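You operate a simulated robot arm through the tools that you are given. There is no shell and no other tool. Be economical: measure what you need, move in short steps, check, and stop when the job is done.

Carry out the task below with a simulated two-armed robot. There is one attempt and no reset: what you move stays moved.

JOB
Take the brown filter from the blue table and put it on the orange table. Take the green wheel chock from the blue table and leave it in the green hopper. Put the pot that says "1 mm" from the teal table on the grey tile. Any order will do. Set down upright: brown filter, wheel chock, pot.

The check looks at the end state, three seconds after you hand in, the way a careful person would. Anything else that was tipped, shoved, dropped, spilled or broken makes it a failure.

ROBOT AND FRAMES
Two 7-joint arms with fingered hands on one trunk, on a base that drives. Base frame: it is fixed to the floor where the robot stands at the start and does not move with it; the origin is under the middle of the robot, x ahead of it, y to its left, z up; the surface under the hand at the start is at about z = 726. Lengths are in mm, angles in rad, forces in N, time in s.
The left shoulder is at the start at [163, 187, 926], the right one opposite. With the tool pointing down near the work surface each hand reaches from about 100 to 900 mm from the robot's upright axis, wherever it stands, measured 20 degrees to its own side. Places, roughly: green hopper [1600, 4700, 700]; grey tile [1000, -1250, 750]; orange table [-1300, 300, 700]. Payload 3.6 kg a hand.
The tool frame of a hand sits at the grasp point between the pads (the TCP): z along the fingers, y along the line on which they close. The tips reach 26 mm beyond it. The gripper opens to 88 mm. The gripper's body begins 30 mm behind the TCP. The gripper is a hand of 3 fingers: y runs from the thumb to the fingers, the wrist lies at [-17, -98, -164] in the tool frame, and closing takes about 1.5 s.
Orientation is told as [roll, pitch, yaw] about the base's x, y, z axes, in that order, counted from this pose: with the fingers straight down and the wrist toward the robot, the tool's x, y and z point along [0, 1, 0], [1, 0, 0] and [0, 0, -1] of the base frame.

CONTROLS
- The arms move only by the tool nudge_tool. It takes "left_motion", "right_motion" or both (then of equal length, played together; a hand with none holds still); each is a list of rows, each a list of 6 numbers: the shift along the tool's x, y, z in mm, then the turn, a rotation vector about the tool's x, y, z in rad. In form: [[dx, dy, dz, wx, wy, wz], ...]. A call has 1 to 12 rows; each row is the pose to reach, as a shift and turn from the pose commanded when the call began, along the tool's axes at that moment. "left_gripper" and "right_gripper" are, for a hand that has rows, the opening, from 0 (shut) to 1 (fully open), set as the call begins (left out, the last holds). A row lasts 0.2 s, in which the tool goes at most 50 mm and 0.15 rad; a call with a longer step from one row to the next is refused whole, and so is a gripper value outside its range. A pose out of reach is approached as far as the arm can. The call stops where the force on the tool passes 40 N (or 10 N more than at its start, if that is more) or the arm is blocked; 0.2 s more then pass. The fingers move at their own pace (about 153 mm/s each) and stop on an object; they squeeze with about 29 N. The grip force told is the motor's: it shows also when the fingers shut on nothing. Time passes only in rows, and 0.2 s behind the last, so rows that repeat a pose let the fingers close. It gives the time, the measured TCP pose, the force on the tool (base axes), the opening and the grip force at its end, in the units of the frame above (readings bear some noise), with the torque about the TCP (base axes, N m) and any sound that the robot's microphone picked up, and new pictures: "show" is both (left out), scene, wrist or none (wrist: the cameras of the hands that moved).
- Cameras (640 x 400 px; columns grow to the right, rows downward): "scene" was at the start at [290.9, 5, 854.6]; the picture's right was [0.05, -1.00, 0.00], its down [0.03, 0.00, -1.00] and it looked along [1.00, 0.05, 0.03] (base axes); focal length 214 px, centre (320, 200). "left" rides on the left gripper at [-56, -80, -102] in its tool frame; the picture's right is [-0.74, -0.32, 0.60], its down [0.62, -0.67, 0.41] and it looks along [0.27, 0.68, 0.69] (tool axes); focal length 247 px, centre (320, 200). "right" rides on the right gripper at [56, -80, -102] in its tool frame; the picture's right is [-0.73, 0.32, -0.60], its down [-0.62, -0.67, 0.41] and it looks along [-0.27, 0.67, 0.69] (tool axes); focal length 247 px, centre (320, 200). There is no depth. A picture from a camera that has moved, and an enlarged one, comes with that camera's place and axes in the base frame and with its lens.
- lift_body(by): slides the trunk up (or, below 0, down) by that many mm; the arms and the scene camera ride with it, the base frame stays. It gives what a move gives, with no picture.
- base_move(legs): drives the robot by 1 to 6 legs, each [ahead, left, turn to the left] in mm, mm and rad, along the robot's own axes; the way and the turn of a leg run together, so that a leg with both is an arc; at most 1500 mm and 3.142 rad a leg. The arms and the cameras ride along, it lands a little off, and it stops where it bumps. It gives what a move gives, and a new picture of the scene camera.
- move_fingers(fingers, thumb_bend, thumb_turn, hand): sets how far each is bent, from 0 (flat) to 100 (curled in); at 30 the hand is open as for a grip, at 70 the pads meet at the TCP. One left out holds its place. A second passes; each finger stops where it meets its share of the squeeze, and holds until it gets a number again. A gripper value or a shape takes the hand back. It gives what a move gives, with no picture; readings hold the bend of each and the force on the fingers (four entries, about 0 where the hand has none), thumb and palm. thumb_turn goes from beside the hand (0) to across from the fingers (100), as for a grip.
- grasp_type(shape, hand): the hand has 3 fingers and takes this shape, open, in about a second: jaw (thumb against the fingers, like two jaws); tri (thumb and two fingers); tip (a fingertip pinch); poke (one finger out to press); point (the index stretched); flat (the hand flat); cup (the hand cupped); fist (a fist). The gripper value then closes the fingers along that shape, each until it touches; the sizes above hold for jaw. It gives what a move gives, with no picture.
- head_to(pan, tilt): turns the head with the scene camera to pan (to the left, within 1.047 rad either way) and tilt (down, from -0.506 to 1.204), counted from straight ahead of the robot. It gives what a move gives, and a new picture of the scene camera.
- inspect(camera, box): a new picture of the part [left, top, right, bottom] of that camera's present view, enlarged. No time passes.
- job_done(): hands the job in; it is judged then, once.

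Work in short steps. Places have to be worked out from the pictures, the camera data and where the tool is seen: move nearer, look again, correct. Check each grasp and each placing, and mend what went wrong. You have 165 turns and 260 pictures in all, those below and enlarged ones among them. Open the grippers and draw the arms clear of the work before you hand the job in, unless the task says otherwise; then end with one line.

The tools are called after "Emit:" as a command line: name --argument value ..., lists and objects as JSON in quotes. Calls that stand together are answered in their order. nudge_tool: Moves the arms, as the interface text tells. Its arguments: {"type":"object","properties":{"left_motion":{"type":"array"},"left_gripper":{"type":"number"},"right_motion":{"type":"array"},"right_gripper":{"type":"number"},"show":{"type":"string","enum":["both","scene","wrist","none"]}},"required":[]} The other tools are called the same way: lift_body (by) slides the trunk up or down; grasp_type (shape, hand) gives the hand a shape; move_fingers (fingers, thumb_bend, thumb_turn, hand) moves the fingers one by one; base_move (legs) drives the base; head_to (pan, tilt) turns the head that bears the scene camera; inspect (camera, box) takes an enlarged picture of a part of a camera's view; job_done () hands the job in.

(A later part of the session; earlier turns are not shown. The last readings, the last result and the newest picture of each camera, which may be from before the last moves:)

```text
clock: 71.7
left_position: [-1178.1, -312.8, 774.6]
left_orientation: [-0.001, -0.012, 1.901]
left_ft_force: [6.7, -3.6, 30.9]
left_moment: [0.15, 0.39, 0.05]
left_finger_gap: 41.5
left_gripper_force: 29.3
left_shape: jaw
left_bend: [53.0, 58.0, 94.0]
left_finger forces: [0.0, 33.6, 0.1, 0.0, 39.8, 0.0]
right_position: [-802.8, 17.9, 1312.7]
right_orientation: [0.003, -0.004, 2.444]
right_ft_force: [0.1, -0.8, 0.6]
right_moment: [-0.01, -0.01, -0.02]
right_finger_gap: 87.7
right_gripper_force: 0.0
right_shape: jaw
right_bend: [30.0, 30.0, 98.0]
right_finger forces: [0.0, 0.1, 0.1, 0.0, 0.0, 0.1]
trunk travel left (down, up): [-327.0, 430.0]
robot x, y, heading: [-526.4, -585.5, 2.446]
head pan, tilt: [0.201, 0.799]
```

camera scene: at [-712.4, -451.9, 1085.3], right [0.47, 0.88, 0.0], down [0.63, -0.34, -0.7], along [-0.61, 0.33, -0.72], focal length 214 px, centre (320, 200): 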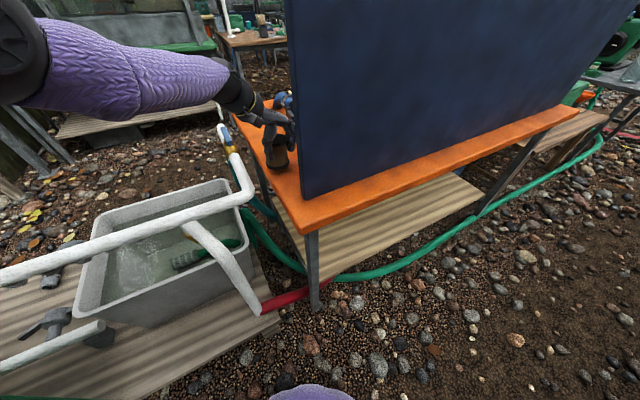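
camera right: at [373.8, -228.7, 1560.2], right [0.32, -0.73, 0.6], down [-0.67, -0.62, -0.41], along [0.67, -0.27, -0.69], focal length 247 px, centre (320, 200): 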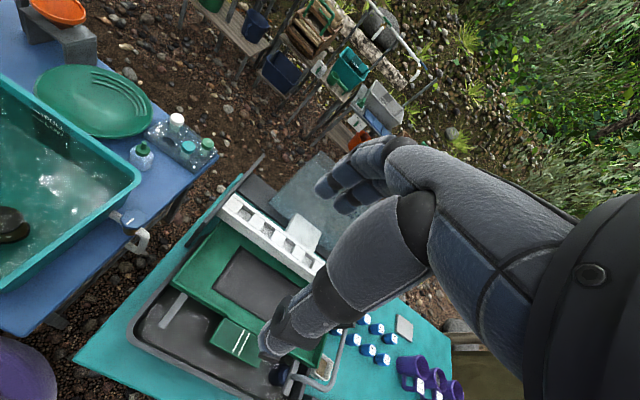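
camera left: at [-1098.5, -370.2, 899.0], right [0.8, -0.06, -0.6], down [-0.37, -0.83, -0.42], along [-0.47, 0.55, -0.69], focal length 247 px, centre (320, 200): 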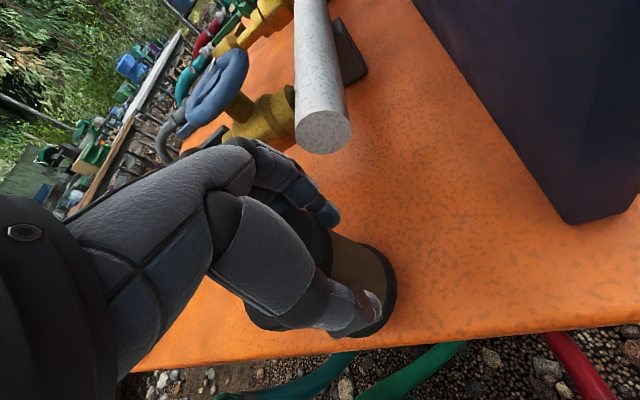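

Contact is at about z≈778. I'll relieve the pressing by 6 mm and then open the fingers without moving the arm.

Emit:
lift_body --by 6

Emit:
move_fingers --hand "left" --fingers 40 --thumb_bend 40

Emit:
inspect --camera "scene" --box '[200, 60, 340, 200]'

Emit:
inspect --camera "left" --box '[160, 100, 560, 400]'

```text
clock: 72.2
left_position: [-1178.3, -313.6, 775.1]
left_orientation: [-0.001, -0.006, 1.901]
left_ft_force: [0.6, 4.6, 16.4]
left_moment: [0.38, 0.35, -0.03]
left_finger_gap: 41.1
left_gripper_force: 28.8
left_shape: jaw
left_bend: [53.0, 58.0, 95.0]
left_finger forces: [0.0, 36.6, 0.0, 0.0, 32.4, 0.0]
right_position: [-804.6, 20.1, 1316.3]
right_orientation: [-0.002, 0.0, 2.448]
right_ft_force: [-0.5, -0.5, -0.4]
right_moment: [0.0, -0.03, -0.03]
right_finger_gap: 87.7
right_gripper_force: 0.1
right_shape: jaw
right_bend: [30.0, 30.0, 98.0]
right_finger forces: [0.0, 0.1, 0.0, 0.0, 0.1, 0.0]
trunk travel left (down, up): [-333.0, 424.0]
robot x, y, heading: [-525.1, -582.2, 2.445]
head pan, tilt: [0.201, 0.799]
```

```text
clock: 73.2
left_position: [-1176.9, -314.5, 774.0]
left_orientation: [-0.005, 0.0, 1.901]
left_ft_force: [0.9, -0.3, 0.1]
left_moment: [0.03, -0.03, 0.0]
left_finger_gap: 66.2
left_gripper_force: 0.0
left_shape: fingers
left_bend: [40.0, 40.0, 100.0]
left_finger forces: [0.1, 0.0, 0.0, 0.0, 0.0, 0.0]
right_position: [-807.6, 19.7, 1317.5]
right_orientation: [-0.001, -0.001, 2.448]
right_ft_force: [-0.5, -0.3, -0.4]
right_moment: [-0.02, 0.01, 0.01]
right_finger_gap: 87.9
right_gripper_force: 0.0
right_shape: jaw
right_bend: [30.0, 30.0, 98.0]
right_finger forces: [0.0, 0.0, 0.0, 0.0, 0.1, 0.0]
trunk travel left (down, up): [-333.0, 424.0]
robot x, y, heading: [-524.6, -589.6, 2.447]
head pan, tilt: [0.201, 0.799]
```

```text
2.86 times, centred on (270, 130) of scene
camera zoom: at [-714.6, -450.1, 1061.7], right [0.47, 0.88, 0.0], down [0.63, -0.34, -0.7], along [-0.61, 0.33, -0.72], focal length 613 px, centre (463, 400)
```

zoom: 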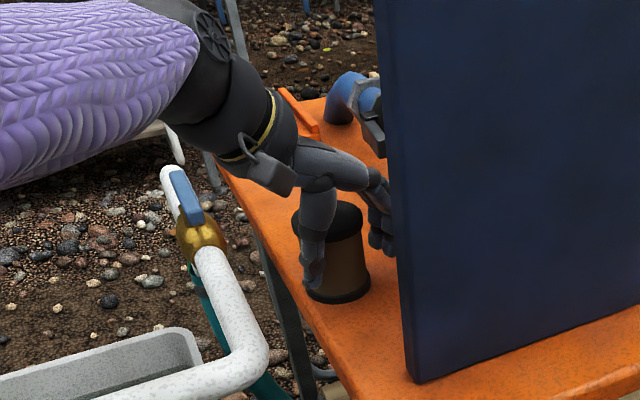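

```text
1.33 times, centred on (360, 250) of left
camera zoom: at [-1098.7, -372.3, 876.4], right [0.8, -0.06, -0.59], down [-0.37, -0.83, -0.42], along [-0.47, 0.55, -0.69], focal length 329 px, centre (267, 133)
```

zoom: 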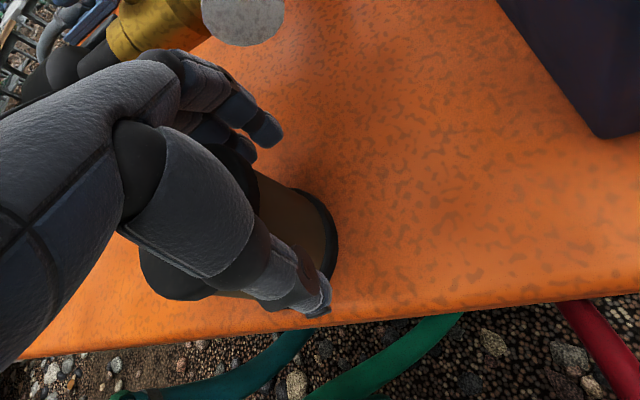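

The filter stands upright on the table. Open fully, then rise straight with the trunk.

Emit:
move_fingers --hand "left" --fingers 31 --thumb_bend 32

Emit:
lift_body --by 40

Emit:
inspect --camera "scene" --box '[200, 60, 340, 200]'

```text
clock: 74.2
left_position: [-1179.0, -313.7, 773.4]
left_orientation: [-0.006, -0.002, 1.901]
left_ft_force: [0.0, -0.8, -0.1]
left_moment: [0.03, 0.02, 0.03]
left_finger_gap: 84.9
left_gripper_force: 0.1
left_shape: fingers
left_bend: [31.0, 32.0, 100.0]
left_finger forces: [0.1, 0.0, 0.0, 0.0, 0.0, 0.0]
right_position: [-806.4, 20.3, 1316.8]
right_orientation: [-0.001, -0.001, 2.448]
right_ft_force: [-0.1, 0.0, -0.8]
right_moment: [-0.01, 0.01, 0.04]
right_finger_gap: 87.6
right_gripper_force: 0.0
right_shape: jaw
right_bend: [30.0, 30.0, 98.0]
right_finger forces: [0.0, 0.0, 0.0, 0.0, 0.0, 0.0]
trunk travel left (down, up): [-333.0, 424.0]
robot x, y, heading: [-527.1, -586.8, 2.447]
head pan, tilt: [0.201, 0.799]
```

```text
clock: 75.0
left_position: [-1177.3, -314.4, 816.7]
left_orientation: [-0.004, -0.004, 1.9]
left_ft_force: [-0.4, 0.3, 0.0]
left_moment: [-0.02, 0.02, 0.01]
left_finger_gap: 84.6
left_gripper_force: 0.2
left_shape: fingers
left_bend: [31.0, 32.0, 100.0]
left_finger forces: [0.0, 0.1, 0.1, 0.0, 0.1, 0.0]
right_position: [-807.2, 19.8, 1355.5]
right_orientation: [0.001, 0.0, 2.445]
right_ft_force: [0.1, 0.3, 0.7]
right_moment: [-0.01, -0.01, 0.01]
right_finger_gap: 87.8
right_gripper_force: 0.1
right_shape: jaw
right_bend: [30.0, 30.0, 98.0]
right_finger forces: [0.1, 0.1, 0.0, 0.0, 0.1, 0.0]
trunk travel left (down, up): [-373.0, 384.0]
robot x, y, heading: [-525.0, -585.1, 2.446]
head pan, tilt: [0.201, 0.799]
```

```text
2.86 times, centred on (270, 130) of scene
camera zoom: at [-710.9, -453.3, 1104.4], right [0.47, 0.88, 0.0], down [0.63, -0.34, -0.7], along [-0.61, 0.33, -0.72], focal length 613 px, centre (463, 400)
```

zoom: 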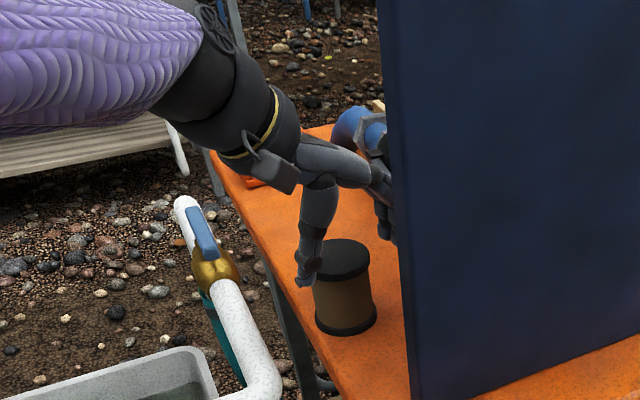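

The filter stays standing. I'll raise the trunk high and draw the arm back the same way.

Emit:
lift_body --by 380

Emit:
nudge_tool --left_motion '[[-15, -30, 0, 0, 0, -0.06], [-30, -60, 0, 0, 0, -0.12], [-45, -90, 0, 0, 0, -0.18], [-60, -120, 0, 0, 0, -0.24], [-76, -150, 0, 0, 0, -0.3], [-92, -180, 0, 0, 0, -0.36], [-108, -210, 0, 0, 0, -0.42], [-124, -240, 0, 0, 0, -0.48], [-140, -270, 0, 0, 0, -0.545], [-153, -295, 0, 0, 0, -0.545]]' --left_gripper 1 --show "scene"

Emit:
inspect --camera "scene" --box '[220, 150, 380, 310]'

```text
clock: 78.7
left_position: [-1176.2, -314.5, 1248.5]
left_orientation: [0.037, -0.071, 1.897]
left_ft_force: [0.0, -0.3, -0.3]
left_moment: [0.03, -0.02, -0.02]
left_finger_gap: 84.8
left_gripper_force: 0.0
left_shape: fingers
left_bend: [31.0, 32.0, 100.0]
left_finger forces: [0.0, 0.0, 0.1, 0.0, 0.1, 0.0]
right_position: [-806.5, 19.9, 1736.7]
right_orientation: [0.001, -0.002, 2.447]
right_ft_force: [0.0, -0.6, 0.1]
right_moment: [0.0, 0.0, 0.0]
right_finger_gap: 87.8
right_gripper_force: 0.2
right_shape: jaw
right_bend: [30.0, 30.0, 98.0]
right_finger forces: [0.0, 0.0, 0.0, 0.0, 0.0, 0.1]
trunk travel left (down, up): [-753.0, 4.0]
robot x, y, heading: [-527.2, -589.6, 2.453]
head pan, tilt: [0.201, 0.799]
```

```text
clock: 80.9
left_position: [-939.0, -547.8, 1221.0]
left_orientation: [-0.005, -0.08, 2.449]
left_ft_force: [-0.7, 0.7, -1.0]
left_moment: [0.02, -0.02, 0.0]
left_finger_gap: 87.7
left_gripper_force: 0.0
left_shape: jaw
left_bend: [30.0, 30.0, 98.0]
left_finger forces: [0.0, 0.0, 0.1, 0.0, 0.1, 0.0]
right_position: [-805.6, 18.6, 1737.8]
right_orientation: [0.0, 0.002, 2.448]
right_ft_force: [1.0, -0.3, 0.2]
right_moment: [-0.01, -0.04, -0.02]
right_finger_gap: 88.0
right_gripper_force: 0.0
right_shape: jaw
right_bend: [30.0, 30.0, 98.0]
right_finger forces: [0.1, 0.0, 0.0, 0.0, 0.0, 0.0]
trunk travel left (down, up): [-753.0, 4.0]
robot x, y, heading: [-523.8, -584.8, 2.451]
head pan, tilt: [0.201, 0.799]
camera scene: at [-697.1, -465.1, 1494.6], right [0.47, 0.88, 0.0], down [0.63, -0.34, -0.7], along [-0.61, 0.33, -0.72], focal length 214 px, centre (320, 200)
```

scene: 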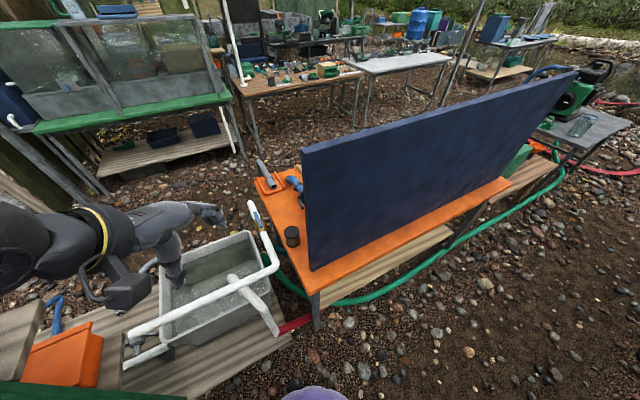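

```text
2.50 times, centred on (300, 230) of scene
camera zoom: at [-697.1, -465.1, 1494.6], right [0.47, 0.88, 0.0], down [0.63, -0.34, -0.7], along [-0.61, 0.33, -0.72], focal length 536 px, centre (370, 125)
```

zoom: 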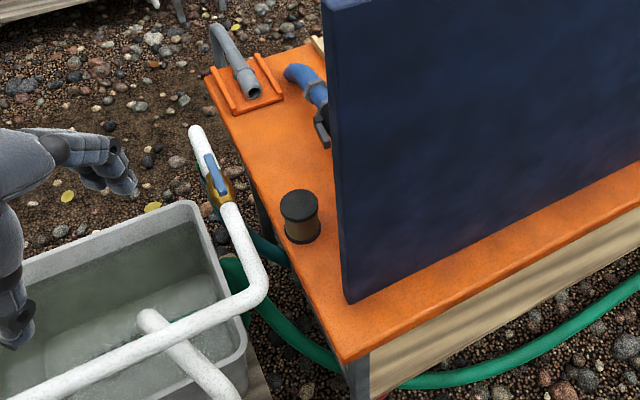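

The filter is standing well on the orange table. Now back to the blue table for the chock.

Emit:
base_move --legs '[[123, -657, 0], [0, 0, -2.45], [200, 0, 0]]'

Emit:
lift_body --by -250

Emit:
head_to --pan 0.3 --tilt 0.8

```text
clock: 91.5
left_position: [344.1, 209.9, 1222.0]
left_orientation: [-0.003, -0.08, -0.013]
left_ft_force: [0.0, 0.4, -0.3]
left_moment: [0.02, -0.06, 0.02]
left_finger_gap: 87.8
left_gripper_force: 0.0
left_shape: jaw
left_bend: [30.0, 30.0, 98.0]
left_finger forces: [0.1, 0.0, 0.1, 0.0, 0.0, 0.0]
right_position: [597.7, -314.0, 1738.3]
right_orientation: [0.0, -0.001, -0.012]
right_ft_force: [0.3, -0.3, -0.4]
right_moment: [0.01, 0.02, 0.02]
right_finger_gap: 87.7
right_gripper_force: 0.1
right_shape: jaw
right_bend: [30.0, 30.0, 98.0]
right_finger forces: [0.0, 0.1, 0.0, 0.1, 0.1, 0.1]
trunk travel left (down, up): [-753.0, 4.0]
robot x, y, heading: [-3.8, -19.8, -0.01]
head pan, tilt: [0.201, 0.799]
camera scene: at [205.4, -6.0, 1494.6], right [0.19, -0.98, 0.0], down [-0.7, -0.13, -0.7], along [0.69, 0.13, -0.72], focal length 214 px, centre (320, 200)
```

scene: 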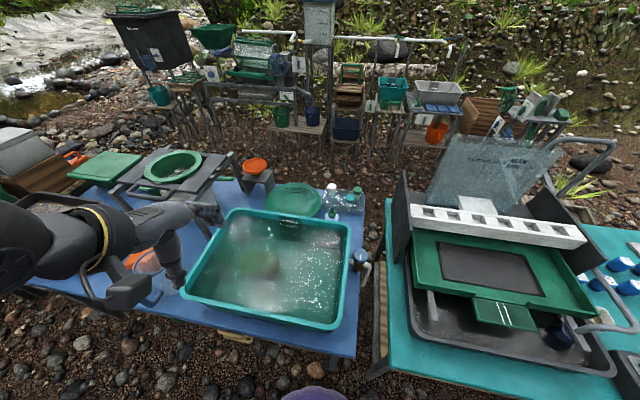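

```text
clock: 94.1
left_position: [343.5, 209.9, 971.2]
left_orientation: [-0.004, -0.08, -0.014]
left_ft_force: [0.5, -0.8, 0.3]
left_moment: [0.01, -0.02, 0.0]
left_finger_gap: 87.7
left_gripper_force: 0.0
left_shape: jaw
left_bend: [30.0, 30.0, 98.0]
left_finger forces: [0.1, 0.0, 0.1, 0.0, 0.0, 0.0]
right_position: [598.9, -313.2, 1486.9]
right_orientation: [0.0, 0.0, -0.012]
right_ft_force: [-0.1, 0.2, 0.0]
right_moment: [0.0, 0.02, 0.02]
right_finger_gap: 88.0
right_gripper_force: 0.0
right_shape: jaw
right_bend: [30.0, 30.0, 98.0]
right_finger forces: [0.0, 0.0, 0.0, 0.0, 0.0, 0.0]
trunk travel left (down, up): [-503.0, 254.0]
robot x, y, heading: [-4.4, -20.6, -0.012]
head pan, tilt: [0.201, 0.799]
```

```text
clock: 94.8
left_position: [343.6, 209.5, 970.2]
left_orientation: [-0.004, -0.08, -0.014]
left_ft_force: [0.1, 0.5, 0.3]
left_moment: [0.01, -0.02, -0.02]
left_finger_gap: 88.0
left_gripper_force: 0.0
left_shape: jaw
left_bend: [30.0, 30.0, 98.0]
left_finger forces: [0.1, 0.1, 0.1, 0.0, 0.1, 0.0]
right_position: [597.3, -314.3, 1488.3]
right_orientation: [0.0, -0.001, -0.011]
right_ft_force: [0.4, 0.2, 0.1]
right_moment: [-0.01, 0.01, 0.0]
right_finger_gap: 87.8
right_gripper_force: 0.0
right_shape: jaw
right_bend: [30.0, 30.0, 98.0]
right_finger forces: [0.1, 0.0, 0.1, 0.0, 0.1, 0.0]
trunk travel left (down, up): [-503.0, 254.0]
robot x, y, heading: [-2.2, -19.7, -0.011]
head pan, tilt: [0.3, 0.799]
camera scene: at [209.6, 1.6, 1241.5], right [0.28, -0.96, 0.0], down [-0.69, -0.2, -0.7], along [0.67, 0.2, -0.72], focal length 214 px, centre (320, 200)
```

scene: 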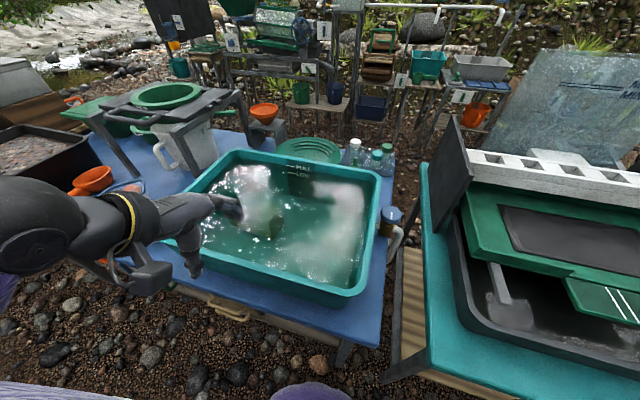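

I'll raise the left hand over the tub to see the chock from above and level it.

Emit:
nudge_tool --left_motion '[[0, 0, -40, 0.02, 0, 0], [0, 15, -80, 0.04, 0, 0], [0, 30, -120, 0.06, 0, 0], [0, 50, -140, 0.08, 0, 0], [0, 80, -150, 0.08, 0, 0], [0, 100, -150, 0.08, 0, 0]]' --show "wrist"

Emit:
inspect --camera "left" --box '[320, 100, 640, 400]'

```text
clock: 96.2
left_position: [432.5, 208.9, 1127.7]
left_orientation: [-0.002, -0.001, -0.015]
left_ft_force: [0.5, 0.3, -0.1]
left_moment: [0.04, -0.01, 0.01]
left_finger_gap: 87.8
left_gripper_force: 0.1
left_shape: jaw
left_bend: [30.0, 30.0, 98.0]
left_finger forces: [0.0, 0.0, 0.0, 0.0, 0.1, 0.0]
right_position: [598.1, -313.9, 1487.6]
right_orientation: [0.001, 0.0, -0.012]
right_ft_force: [-0.4, 0.4, 0.3]
right_moment: [0.02, 0.02, -0.03]
right_finger_gap: 87.8
right_gripper_force: 0.1
right_shape: jaw
right_bend: [30.0, 30.0, 98.0]
right_finger forces: [0.0, 0.1, 0.1, 0.0, 0.0, 0.0]
trunk travel left (down, up): [-503.0, 254.0]
robot x, y, heading: [-1.5, -22.3, -0.012]
head pan, tilt: [0.3, 0.799]
camera left: at [353.1, 154.3, 1229.8], right [-0.33, -0.73, -0.6], down [-0.66, 0.63, -0.41], along [0.68, 0.26, -0.69], focal length 247 px, centre (320, 200)
```

left: 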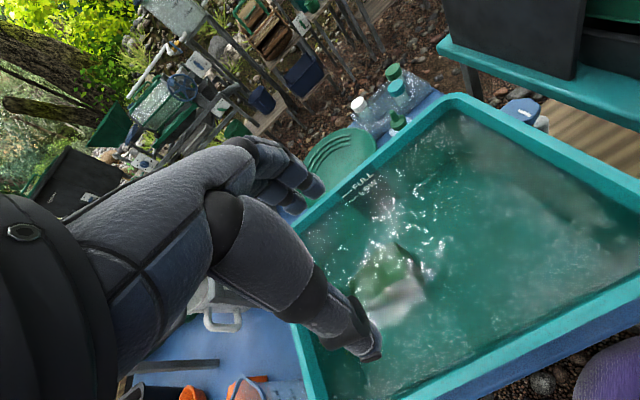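

```text
1.33 times, centred on (480, 250) of left
camera zoom: at [353.1, 154.3, 1229.8], right [-0.33, -0.73, -0.6], down [-0.66, 0.63, -0.41], along [0.68, 0.26, -0.69], focal length 329 px, centre (107, 133)
```

zoom: 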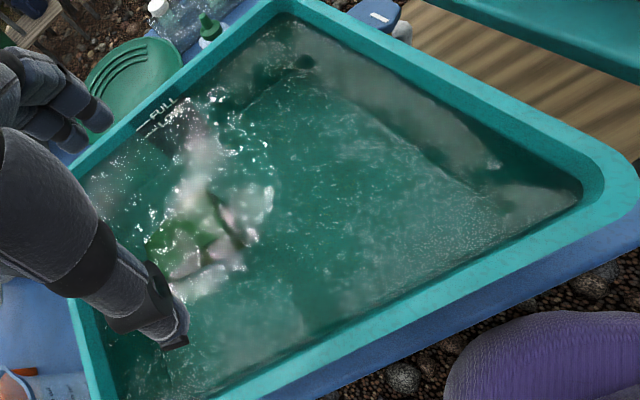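

Reflections obscure the chock. I'll shift the hand so that its camera sees the chock from almost straight above.

Emit:
nudge_tool --left_motion '[[20, 25, 0, 0, 0, 0], [40, 50, 0, 0, 0, 0], [60, 75, 0, 0, 0, 0], [80, 100, 0, 0, 0, 0], [100, 125, 0, 0, 0, 0], [100, 125, 0, 0, 0, 0]]' --show "wrist"

Emit:
inspect --camera "left" --box '[420, 200, 640, 400]'

Emit:
inspect --camera "scene" --box '[180, 140, 400, 300]'

```text
clock: 97.6
left_position: [558.6, 308.1, 1124.8]
left_orientation: [-0.003, -0.003, -0.015]
left_ft_force: [0.5, 0.6, -0.2]
left_moment: [-0.02, 0.0, -0.03]
left_finger_gap: 87.7
left_gripper_force: 0.0
left_shape: jaw
left_bend: [30.0, 30.0, 98.0]
left_finger forces: [0.1, 0.0, 0.0, 0.0, 0.1, 0.1]
right_position: [598.3, -313.9, 1487.5]
right_orientation: [-0.001, 0.001, -0.013]
right_ft_force: [0.3, -0.3, -0.4]
right_moment: [0.0, 0.02, 0.01]
right_finger_gap: 87.6
right_gripper_force: 0.0
right_shape: jaw
right_bend: [30.0, 30.0, 98.0]
right_finger forces: [0.0, 0.0, 0.0, 0.0, 0.0, 0.1]
trunk travel left (down, up): [-503.0, 254.0]
robot x, y, heading: [-2.7, -19.0, -0.01]
head pan, tilt: [0.3, 0.799]
camera left: at [478.8, 253.2, 1227.5], right [-0.33, -0.73, -0.6], down [-0.66, 0.63, -0.41], along [0.68, 0.25, -0.69], focal length 247 px, centre (320, 200)
```

left: 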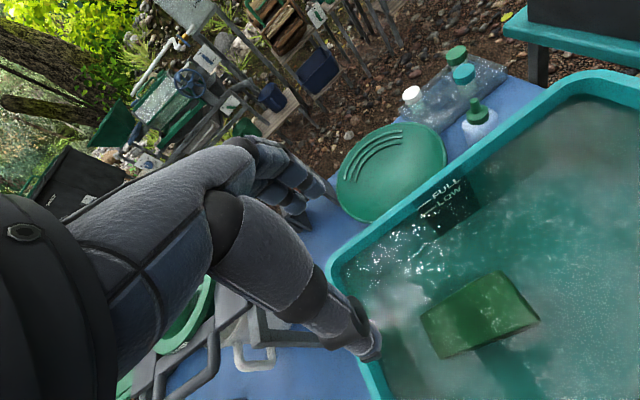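

```text
2.00 times, centred on (530, 300) of left
camera zoom: at [478.8, 253.2, 1227.5], right [-0.33, -0.73, -0.6], down [-0.66, 0.63, -0.41], along [0.68, 0.25, -0.69], focal length 494 px, centre (-100, 0)
```

zoom: 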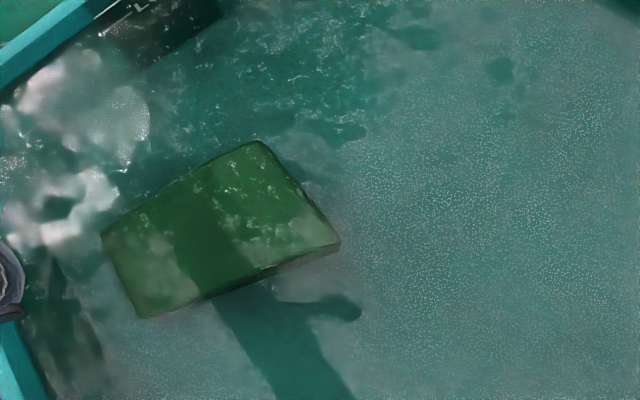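

```text
2.50 times, centred on (290, 220) of scene
camera zoom: at [209.3, 1.5, 1241.5], right [0.28, -0.96, 0.0], down [-0.69, -0.2, -0.7], along [0.67, 0.2, -0.72], focal length 536 px, centre (395, 150)
```

zoom: 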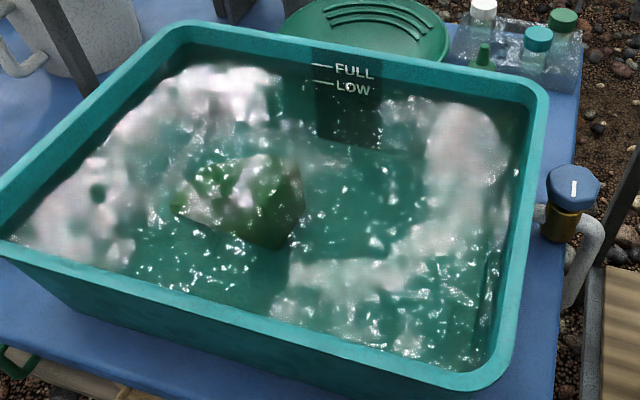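

Now clear: a wedge ~67 mm wide along x and ~138 mm long along y, tall end at y≈222, low end at y≈360, axis turned slightly. I'll go above (534, 267) with yaw −0.12 and lower to z≈905.

Emit:
nudge_tool --left_motion '[[-10, -6, 30, 0, 0, 0.03], [-20, -12, 60, 0, 0, 0.06], [-30, -18, 95, 0, 0, 0.09], [-41, -25, 130, 0, 0, 0.105], [-41, -25, 165, 0, 0, 0.105], [-41, -25, 200, 0, 0, 0.105], [-41, -25, 220, 0, 0, 0.105], [-41, -25, 220, 0, 0, 0.105]]' --show "wrist"

Emit:
inspect --camera "left" --box '[200, 150, 600, 400]'

```text
clock: 99.4
left_position: [530.4, 265.0, 907.8]
left_orientation: [-0.003, 0.0, -0.118]
left_ft_force: [-0.3, 0.3, 0.4]
left_moment: [0.01, -0.01, 0.04]
left_finger_gap: 87.6
left_gripper_force: 0.1
left_shape: jaw
left_bend: [30.0, 30.0, 98.0]
left_finger forces: [0.0, 0.1, 0.1, 0.0, 0.0, 0.0]
right_position: [599.0, -314.0, 1487.1]
right_orientation: [-0.001, 0.0, -0.012]
right_ft_force: [-0.1, 0.0, -0.1]
right_moment: [0.03, 0.04, -0.03]
right_finger_gap: 88.0
right_gripper_force: 0.1
right_shape: jaw
right_bend: [30.0, 30.0, 98.0]
right_finger forces: [0.1, 0.0, 0.1, 0.0, 0.1, 0.0]
trunk travel left (down, up): [-503.0, 254.0]
robot x, y, heading: [3.8, -21.5, -0.013]
head pan, tilt: [0.3, 0.799]
camera left: at [445.2, 219.7, 1009.6], right [-0.4, -0.69, -0.6], down [-0.59, 0.7, -0.41], along [0.7, 0.18, -0.69], focal length 247 px, centre (320, 200)
```

left: 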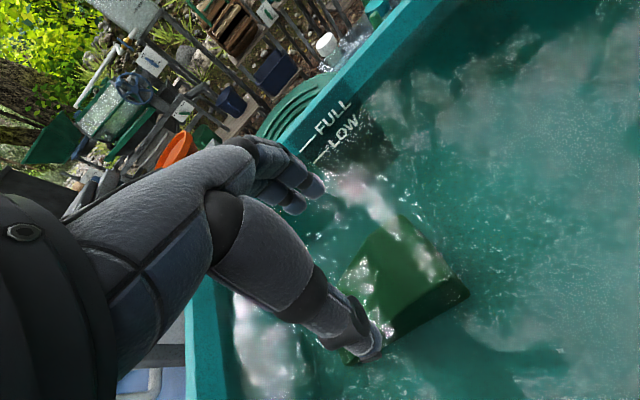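

```text
1.60 times, centred on (400, 275) of left
camera zoom: at [445.2, 219.7, 1009.6], right [-0.4, -0.69, -0.6], down [-0.59, 0.7, -0.41], along [0.7, 0.18, -0.69], focal length 395 px, centre (192, 80)
```

zoom: 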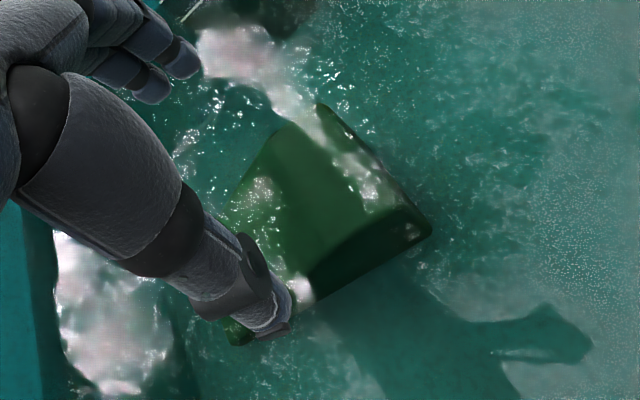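

The chock centreline is about x≈531 here, with tall-end top z≈792. I'll shift +7 in y to keep the palm off the tall end and lower gradually toward z≈770.

Emit:
nudge_tool --left_motion '[[7, 0, 25, 0, 0, 0], [7, 1, 50, 0, 0, 0], [7, 1, 70, 0, 0, 0], [7, 1, 90, 0, 0, 0], [7, 1, 105, 0, 0, 0], [7, 1, 120, 0, 0, 0], [7, 1, 130, 0, 0, 0], [7, 1, 138, 0, 0, 0], [7, 1, 138, 0, 0, 0]]' --show "wrist"

Emit:
inspect --camera "left" --box '[200, 150, 520, 400]'

```text
clock: 101.2
left_position: [540.5, 272.8, 778.9]
left_orientation: [-0.005, -0.021, -0.115]
left_ft_force: [-9.2, -0.8, 24.1]
left_moment: [-0.13, 0.14, -0.03]
left_finger_gap: 88.1
left_gripper_force: 0.2
left_shape: jaw
left_bend: [30.0, 30.0, 97.0]
left_finger forces: [4.9, 0.0, 0.1, 0.1, 18.0, 0.0]
right_position: [597.7, -313.0, 1488.4]
right_orientation: [0.001, 0.0, -0.013]
right_ft_force: [-0.1, 0.3, -0.1]
right_moment: [0.0, 0.0, -0.02]
right_finger_gap: 87.8
right_gripper_force: 0.0
right_shape: jaw
right_bend: [30.0, 30.0, 98.0]
right_finger forces: [0.1, 0.0, 0.0, 0.0, 0.1, 0.0]
trunk travel left (down, up): [-503.0, 254.0]
robot x, y, heading: [-0.8, -22.6, -0.016]
head pan, tilt: [0.3, 0.799]
stopped in row 9 (left hand): the force on the tool passed its limit at 49 N (the readings are from after the stop); the commanded pose is now the measured one
camera left: at [454.0, 227.8, 880.4], right [-0.39, -0.7, -0.6], down [-0.58, 0.69, -0.43], along [0.72, 0.18, -0.67], focal length 247 px, centre (320, 200)
```

left: 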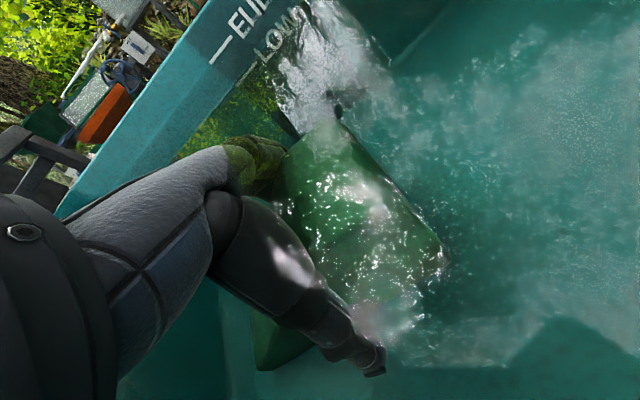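

```text
1.60 times, centred on (360, 275) of left
camera zoom: at [454.0, 227.8, 880.4], right [-0.39, -0.7, -0.6], down [-0.58, 0.69, -0.43], along [0.72, 0.18, -0.67], focal length 395 px, centre (256, 80)
```

zoom: 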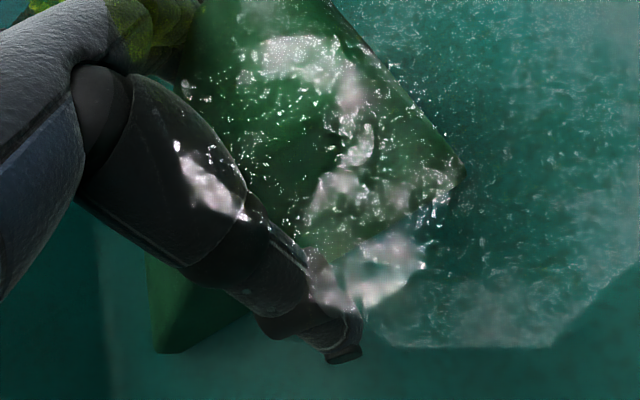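

The thumb landed on the chock's near top edge (push was up and −x). I'll rise, open the digits wider, shift ~9 mm toward −x, and look again.

Emit:
nudge_tool --left_motion '[[0, 0, -10, 0, 0, 0], [0, -3, -20, 0.01, 0, 0], [0, -6, -30, 0.02, 0, 0], [0, -12, -35, 0.02, 0, 0], [0, -12, -35, 0.02, 0, 0]]' --show "none"

Emit:
move_fingers --hand "left" --fingers 22 --thumb_bend 20

Emit:
inspect --camera "left" --box '[200, 150, 520, 400]'

```text
clock: 102.5
left_position: [527.3, 276.1, 810.1]
left_orientation: [-0.004, 0.007, -0.116]
left_ft_force: [0.4, 0.1, -0.5]
left_moment: [0.02, -0.02, -0.03]
left_finger_gap: 87.9
left_gripper_force: 0.0
left_shape: jaw
left_bend: [30.0, 30.0, 98.0]
left_finger forces: [0.1, 0.2, 0.0, 0.1, 0.0, 0.0]
right_position: [599.2, -313.6, 1486.9]
right_orientation: [0.0, 0.0, -0.013]
right_ft_force: [-0.3, -0.5, 0.4]
right_moment: [-0.03, 0.02, 0.01]
right_finger_gap: 87.8
right_gripper_force: 0.0
right_shape: jaw
right_bend: [30.0, 30.0, 98.0]
right_finger forces: [0.0, 0.0, 0.0, 0.0, 0.0, 0.1]
trunk travel left (down, up): [-503.0, 254.0]
robot x, y, heading: [-2.1, -21.0, -0.013]
head pan, tilt: [0.3, 0.799]
```

```text
clock: 103.5
left_position: [527.1, 275.7, 810.6]
left_orientation: [-0.004, 0.007, -0.116]
left_ft_force: [-0.9, 0.5, 0.5]
left_moment: [-0.03, -0.01, 0.0]
left_finger_gap: 106.2
left_gripper_force: 0.1
left_shape: fingers
left_bend: [22.0, 20.0, 98.0]
left_finger forces: [0.0, 0.1, 0.1, 0.0, 0.1, 0.1]
right_position: [597.8, -313.5, 1487.4]
right_orientation: [0.002, -0.001, -0.013]
right_ft_force: [-0.6, 0.0, -1.7]
right_moment: [0.0, 0.03, -0.01]
right_finger_gap: 87.7
right_gripper_force: 0.1
right_shape: jaw
right_bend: [30.0, 30.0, 98.0]
right_finger forces: [0.0, 0.1, 0.1, 0.0, 0.0, 0.0]
trunk travel left (down, up): [-503.0, 254.0]
robot x, y, heading: [-3.4, -19.2, -0.012]
head pan, tilt: [0.3, 0.799]
```

```text
1.60 times, centred on (360, 275) of left
camera zoom: at [442.1, 229.0, 914.1], right [-0.41, -0.69, -0.59], down [-0.59, 0.69, -0.41], along [0.7, 0.19, -0.69], focal length 395 px, centre (256, 80)
```

zoom: 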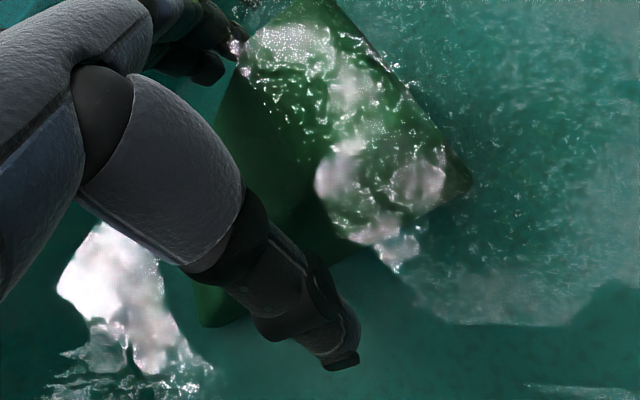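

The opening is now 106 mm and both digits appear outside the chock. Descend again to z≈768.

Emit:
nudge_tool --left_motion '[[0, 3, 10, 0, 0, 0], [0, 3, 20, 0, 0, 0], [0, 3, 28, 0, 0, 0], [0, 3, 36, 0, 0, 0], [0, 3, 43, 0, 0, 0], [0, 3, 43, 0, 0, 0]]' --show "none"

```text
clock: 104.9
left_position: [535.8, 276.1, 773.4]
left_orientation: [-0.003, -0.016, -0.111]
left_ft_force: [-7.9, -0.8, 19.7]
left_moment: [-0.17, -0.02, -0.09]
left_finger_gap: 110.6
left_gripper_force: 11.7
left_shape: fingers
left_bend: [22.0, 20.0, 97.0]
left_finger forces: [6.7, 0.0, 0.0, 0.1, 16.5, 0.1]
right_position: [596.6, -312.7, 1486.8]
right_orientation: [0.0, -0.001, -0.011]
right_ft_force: [-0.2, 0.4, 0.3]
right_moment: [0.02, 0.04, 0.02]
right_finger_gap: 88.0
right_gripper_force: 0.0
right_shape: jaw
right_bend: [30.0, 30.0, 98.0]
right_finger forces: [0.0, 0.1, 0.0, 0.0, 0.0, 0.0]
trunk travel left (down, up): [-503.0, 254.0]
robot x, y, heading: [0.7, -22.0, -0.015]
head pan, tilt: [0.3, 0.799]
stopped in row 6 (left hand): the force on the tool passed its limit at 42 N (the readings are from after the stop); the commanded pose is now the measured one
```

That contact level matches the one under the filter, so the tips are touching the tub floor (~z 750). I'll rise 6 mm, re-centre at about (531, 267) and close.

Emit:
nudge_tool --left_motion '[[0, 0, -6, 0.008, 0, 0], [-4, -2, -7, 0.016, 0, 0], [-8, -4, -7, 0.016, 0, 0], [-8, -4, -7, 0.016, 0, 0]]' --show "none"

Emit:
nudge_tool --left_motion '[[0, 0, 0, 0, 0, 0], [0, 0, 0, 0, 0, 0], [0, 0, 0, 0, 0, 0], [0, 0, 0, 0, 0, 0], [0, 0, 0, 0, 0, 0], [0, 0, 0, 0, 0, 0], [0, 0, 0, 0, 0, 0], [0, 0, 0, 0, 0, 0], [0, 0, 0, 0, 0, 0]]' --left_gripper 0 --show "wrist"

```text
clock: 105.9
left_position: [525.9, 268.2, 778.7]
left_orientation: [-0.001, 0.011, -0.111]
left_ft_force: [0.1, 1.1, -0.1]
left_moment: [-0.03, 0.02, 0.01]
left_finger_gap: 107.7
left_gripper_force: 1.6
left_shape: fingers
left_bend: [22.0, 20.0, 98.0]
left_finger forces: [1.5, 0.0, 0.0, 0.0, 1.2, 0.0]
right_position: [598.4, -312.8, 1486.6]
right_orientation: [0.001, -0.001, -0.011]
right_ft_force: [-0.4, 0.6, 0.8]
right_moment: [0.03, 0.02, -0.01]
right_finger_gap: 88.0
right_gripper_force: 0.0
right_shape: jaw
right_bend: [30.0, 30.0, 98.0]
right_finger forces: [0.0, 0.0, 0.1, 0.0, 0.0, 0.0]
trunk travel left (down, up): [-503.0, 254.0]
robot x, y, heading: [-4.3, -17.8, -0.013]
head pan, tilt: [0.3, 0.799]
```

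```text
clock: 107.9
left_position: [526.2, 267.8, 779.6]
left_orientation: [-0.001, 0.009, -0.112]
left_ft_force: [2.1, 1.2, 5.8]
left_moment: [-0.12, -0.48, -0.02]
left_finger_gap: 67.9
left_gripper_force: 29.2
left_shape: jaw
left_bend: [30.0, 55.0, 98.0]
left_finger forces: [17.5, 23.6, 0.0, 0.0, 39.0, 0.1]
right_position: [597.4, -314.3, 1486.6]
right_orientation: [0.001, -0.001, -0.012]
right_ft_force: [0.3, -0.1, 0.0]
right_moment: [-0.01, 0.0, 0.01]
right_finger_gap: 87.5
right_gripper_force: 0.0
right_shape: jaw
right_bend: [30.0, 30.0, 98.0]
right_finger forces: [0.0, 0.1, 0.1, 0.0, 0.0, 0.1]
trunk travel left (down, up): [-503.0, 254.0]
robot x, y, heading: [-1.6, -17.8, -0.012]
head pan, tilt: [0.3, 0.799]
camera left: at [443.2, 220.9, 883.5], right [-0.4, -0.69, -0.59], down [-0.59, 0.69, -0.41], along [0.69, 0.19, -0.69], focal length 247 px, centre (320, 200)
```

left: 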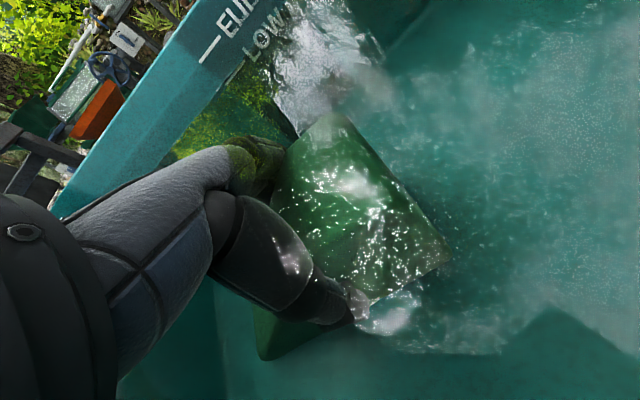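

Good grip: both fingers and thumb loaded at a 68 mm gap. Lifting slowly.

Emit:
nudge_tool --left_motion '[[0, 0, -6, 0, 0, 0], [0, 0, -12, 0, 0, 0], [0, 0, -20, 0, 0, 0], [0, 0, -30, 0, 0, 0], [0, 0, -45, 0, 0, 0], [0, 0, -60, 0, 0, 0], [0, 0, -60, 0, 0, 0]]' --show "wrist"

```text
clock: 109.5
left_position: [528.0, 269.6, 838.0]
left_orientation: [-0.004, 0.012, -0.113]
left_ft_force: [-0.7, -0.9, -4.5]
left_moment: [0.01, 0.03, 0.02]
left_finger_gap: 67.7
left_gripper_force: 29.0
left_shape: jaw
left_bend: [31.0, 55.0, 98.0]
left_finger forces: [14.5, 23.0, 0.0, 0.0, 39.0, 0.1]
right_position: [599.2, -312.5, 1486.4]
right_orientation: [-0.002, 0.0, -0.013]
right_ft_force: [0.1, 0.0, -0.2]
right_moment: [0.0, -0.03, 0.04]
right_finger_gap: 88.0
right_gripper_force: 0.1
right_shape: jaw
right_bend: [30.0, 30.0, 98.0]
right_finger forces: [0.0, 0.1, 0.0, 0.1, 0.0, 0.0]
trunk travel left (down, up): [-503.0, 254.0]
robot x, y, heading: [0.1, -23.0, -0.016]
head pan, tilt: [0.3, 0.799]
camera left: at [444.8, 222.5, 941.5], right [-0.41, -0.7, -0.59], down [-0.6, 0.69, -0.41], along [0.69, 0.19, -0.7], focal length 247 px, centre (320, 200)
```

left: 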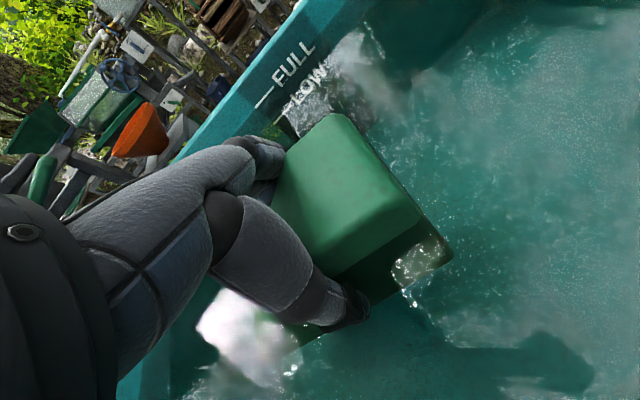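

The chock is held level (~0.45 kg). Raise it out with the trunk.

Emit:
lift_body --by 250

Emit:
inspect --camera "left" --box '[200, 50, 520, 400]'

Emit:
head_to --pan 1.0 --tilt 0.25

```text
clock: 112.0
left_position: [528.9, 267.2, 1088.0]
left_orientation: [-0.002, 0.01, -0.113]
left_ft_force: [0.3, 0.0, -5.1]
left_moment: [-0.02, -0.01, 0.0]
left_finger_gap: 68.2
left_gripper_force: 29.0
left_shape: jaw
left_bend: [31.0, 55.0, 98.0]
left_finger forces: [14.4, 22.8, 0.0, 0.1, 38.7, 0.0]
right_position: [599.1, -313.6, 1738.0]
right_orientation: [0.001, 0.001, -0.012]
right_ft_force: [0.9, 0.2, 0.5]
right_moment: [0.03, -0.01, 0.03]
right_finger_gap: 87.9
right_gripper_force: 0.1
right_shape: jaw
right_bend: [30.0, 30.0, 98.0]
right_finger forces: [0.1, 0.0, 0.1, 0.0, 0.1, 0.1]
trunk travel left (down, up): [-753.0, 4.0]
robot x, y, heading: [-7.4, -21.5, -0.013]
head pan, tilt: [0.3, 0.799]
```

```text
1.14 times, centred on (360, 225) of left
camera zoom: at [445.9, 221.9, 1192.1], right [-0.41, -0.69, -0.59], down [-0.6, 0.69, -0.41], along [0.69, 0.19, -0.7], focal length 282 px, centre (274, 171)
```

zoom: 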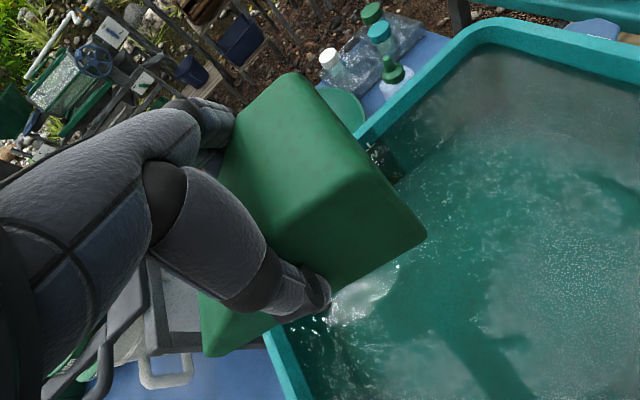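

```text
clock: 113.1
left_position: [530.1, 268.5, 1089.5]
left_orientation: [-0.001, 0.012, -0.112]
left_ft_force: [-0.5, -0.1, -4.0]
left_moment: [-0.01, 0.03, 0.0]
left_finger_gap: 67.9
left_gripper_force: 29.5
left_shape: jaw
left_bend: [31.0, 55.0, 98.0]
left_finger forces: [14.4, 22.9, 0.0, 0.0, 38.7, 0.0]
right_position: [599.0, -311.8, 1735.7]
right_orientation: [0.001, -0.001, -0.014]
right_ft_force: [0.3, 0.3, -0.1]
right_moment: [0.01, -0.03, -0.02]
right_finger_gap: 87.5
right_gripper_force: 0.0
right_shape: jaw
right_bend: [30.0, 30.0, 98.0]
right_finger forces: [0.1, 0.1, 0.1, 0.0, 0.0, 0.0]
trunk travel left (down, up): [-753.0, 4.0]
robot x, y, heading: [-1.0, -19.4, -0.009]
head pan, tilt: [1.0, 0.25]
camera scene: at [178.8, 57.2, 1543.4], right [0.83, -0.55, 0.0], down [-0.14, -0.21, -0.97], along [0.53, 0.81, -0.25], focal length 214 px, centre (320, 200)
```

scene: 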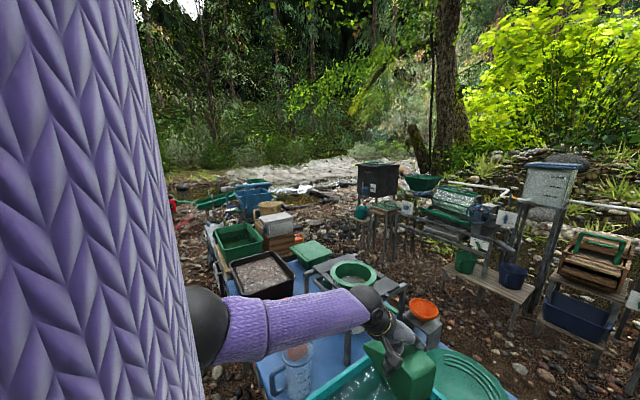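

The hopper location projects near pixel (258,184), by the blue machine. Zooming.

Emit:
inspect --camera "scene" --box '[160, 150, 320, 250]'

Emit:
inspect --camera "scene" --box '[340, 140, 500, 240]'

```text
4.00 times, centred on (240, 200) of scene
camera zoom: at [178.8, 57.2, 1543.4], right [0.83, -0.55, 0.0], down [-0.14, -0.21, -0.97], along [0.53, 0.81, -0.25], focal length 858 px, centre (640, 200)
```

zoom: 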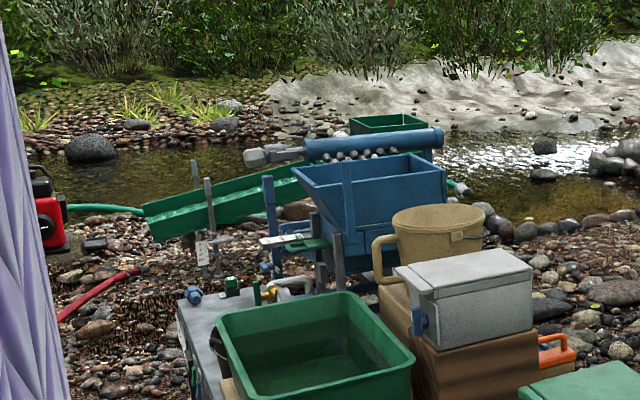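

```text
4.00 times, centred on (420, 190) of scene
camera zoom: at [178.8, 57.2, 1543.4], right [0.83, -0.55, 0.0], down [-0.14, -0.21, -0.97], along [0.53, 0.81, -0.25], focal length 858 px, centre (-80, 240)
```

zoom: 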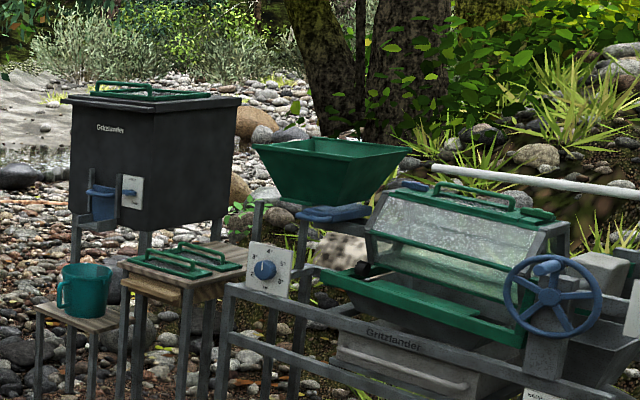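

The green hopper is the green box behind the blue machine. I'll back off, turn to face +y, and drive along the corridor.

Emit:
head_to --pan 0 --tilt 0.35

Emit:
base_move --legs '[[-220, 0, 0], [0, 0, 1.58], [1300, 0, 0]]'

```text
clock: 114.4
left_position: [530.6, 267.7, 1087.6]
left_orientation: [-0.001, 0.011, -0.113]
left_ft_force: [0.2, 0.3, -3.8]
left_moment: [0.0, 0.03, -0.03]
left_finger_gap: 68.3
left_gripper_force: 29.0
left_shape: jaw
left_bend: [31.0, 55.0, 98.0]
left_finger forces: [14.4, 22.7, 0.1, 0.1, 38.7, 0.1]
right_position: [598.3, -312.5, 1736.8]
right_orientation: [-0.001, 0.0, -0.013]
right_ft_force: [-0.3, 0.1, 0.1]
right_moment: [0.0, -0.02, 0.02]
right_finger_gap: 87.7
right_gripper_force: 0.0
right_shape: jaw
right_bend: [30.0, 30.0, 98.0]
right_finger forces: [0.1, 0.0, 0.0, 0.0, 0.0, 0.0]
trunk travel left (down, up): [-753.0, 4.0]
robot x, y, heading: [-1.8, -19.4, -0.017]
head pan, tilt: [0.0, 0.351]
camera scene: at [220.5, -21.7, 1534.0], right [-0.01, -1.0, 0.0], down [-0.34, 0.0, -0.94], along [0.94, -0.01, -0.34], focal length 214 px, centre (320, 200)
```

scene: 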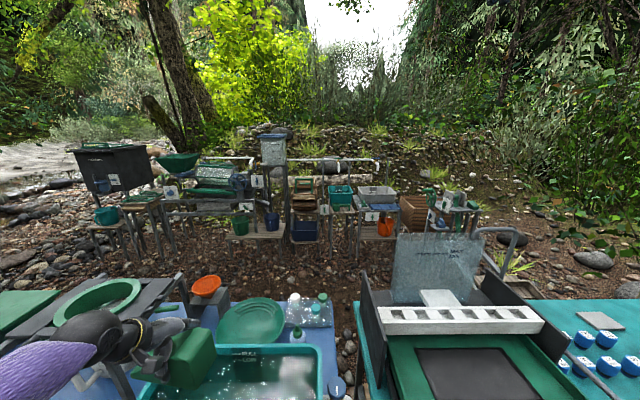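

```text
clock: 126.1
left_position: [-523.6, 1813.5, 1088.9]
left_orientation: [-0.003, 0.011, 1.465]
left_ft_force: [-0.6, -0.6, -4.7]
left_moment: [-0.03, 0.01, 0.0]
left_finger_gap: 67.6
left_gripper_force: 29.3
left_shape: jaw
left_bend: [32.0, 54.0, 98.0]
left_finger forces: [13.6, 22.1, 0.0, 0.1, 36.6, 0.0]
right_position: [57.1, 1885.8, 1736.0]
right_orientation: [0.0, 0.0, 1.566]
right_ft_force: [-0.7, 0.2, 0.8]
right_moment: [0.02, -0.01, 0.02]
right_finger_gap: 87.5
right_gripper_force: 0.0
right_shape: jaw
right_bend: [30.0, 30.0, 98.0]
right_finger forces: [0.0, 0.0, 0.0, 0.1, 0.0, 0.0]
trunk travel left (down, up): [-753.0, 4.0]
robot x, y, heading: [-229.8, 1285.7, 1.564]
head pan, tilt: [0.0, 0.351]
camera scene: at [-231.2, 1508.0, 1534.0], right [1.0, 0.0, 0.0], down [0.0, -0.34, -0.94], along [0.0, 0.94, -0.34], focal length 214 px, centre (320, 200)
```

scene: 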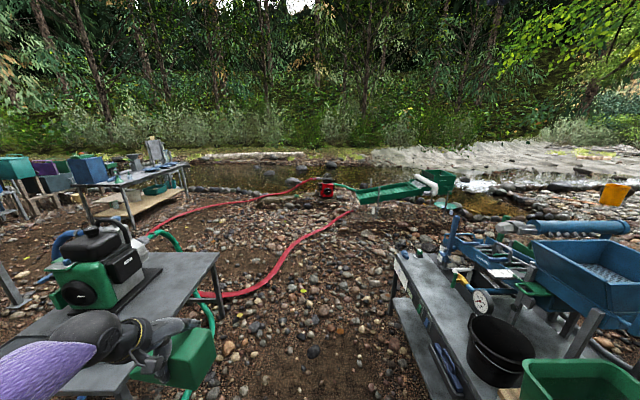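

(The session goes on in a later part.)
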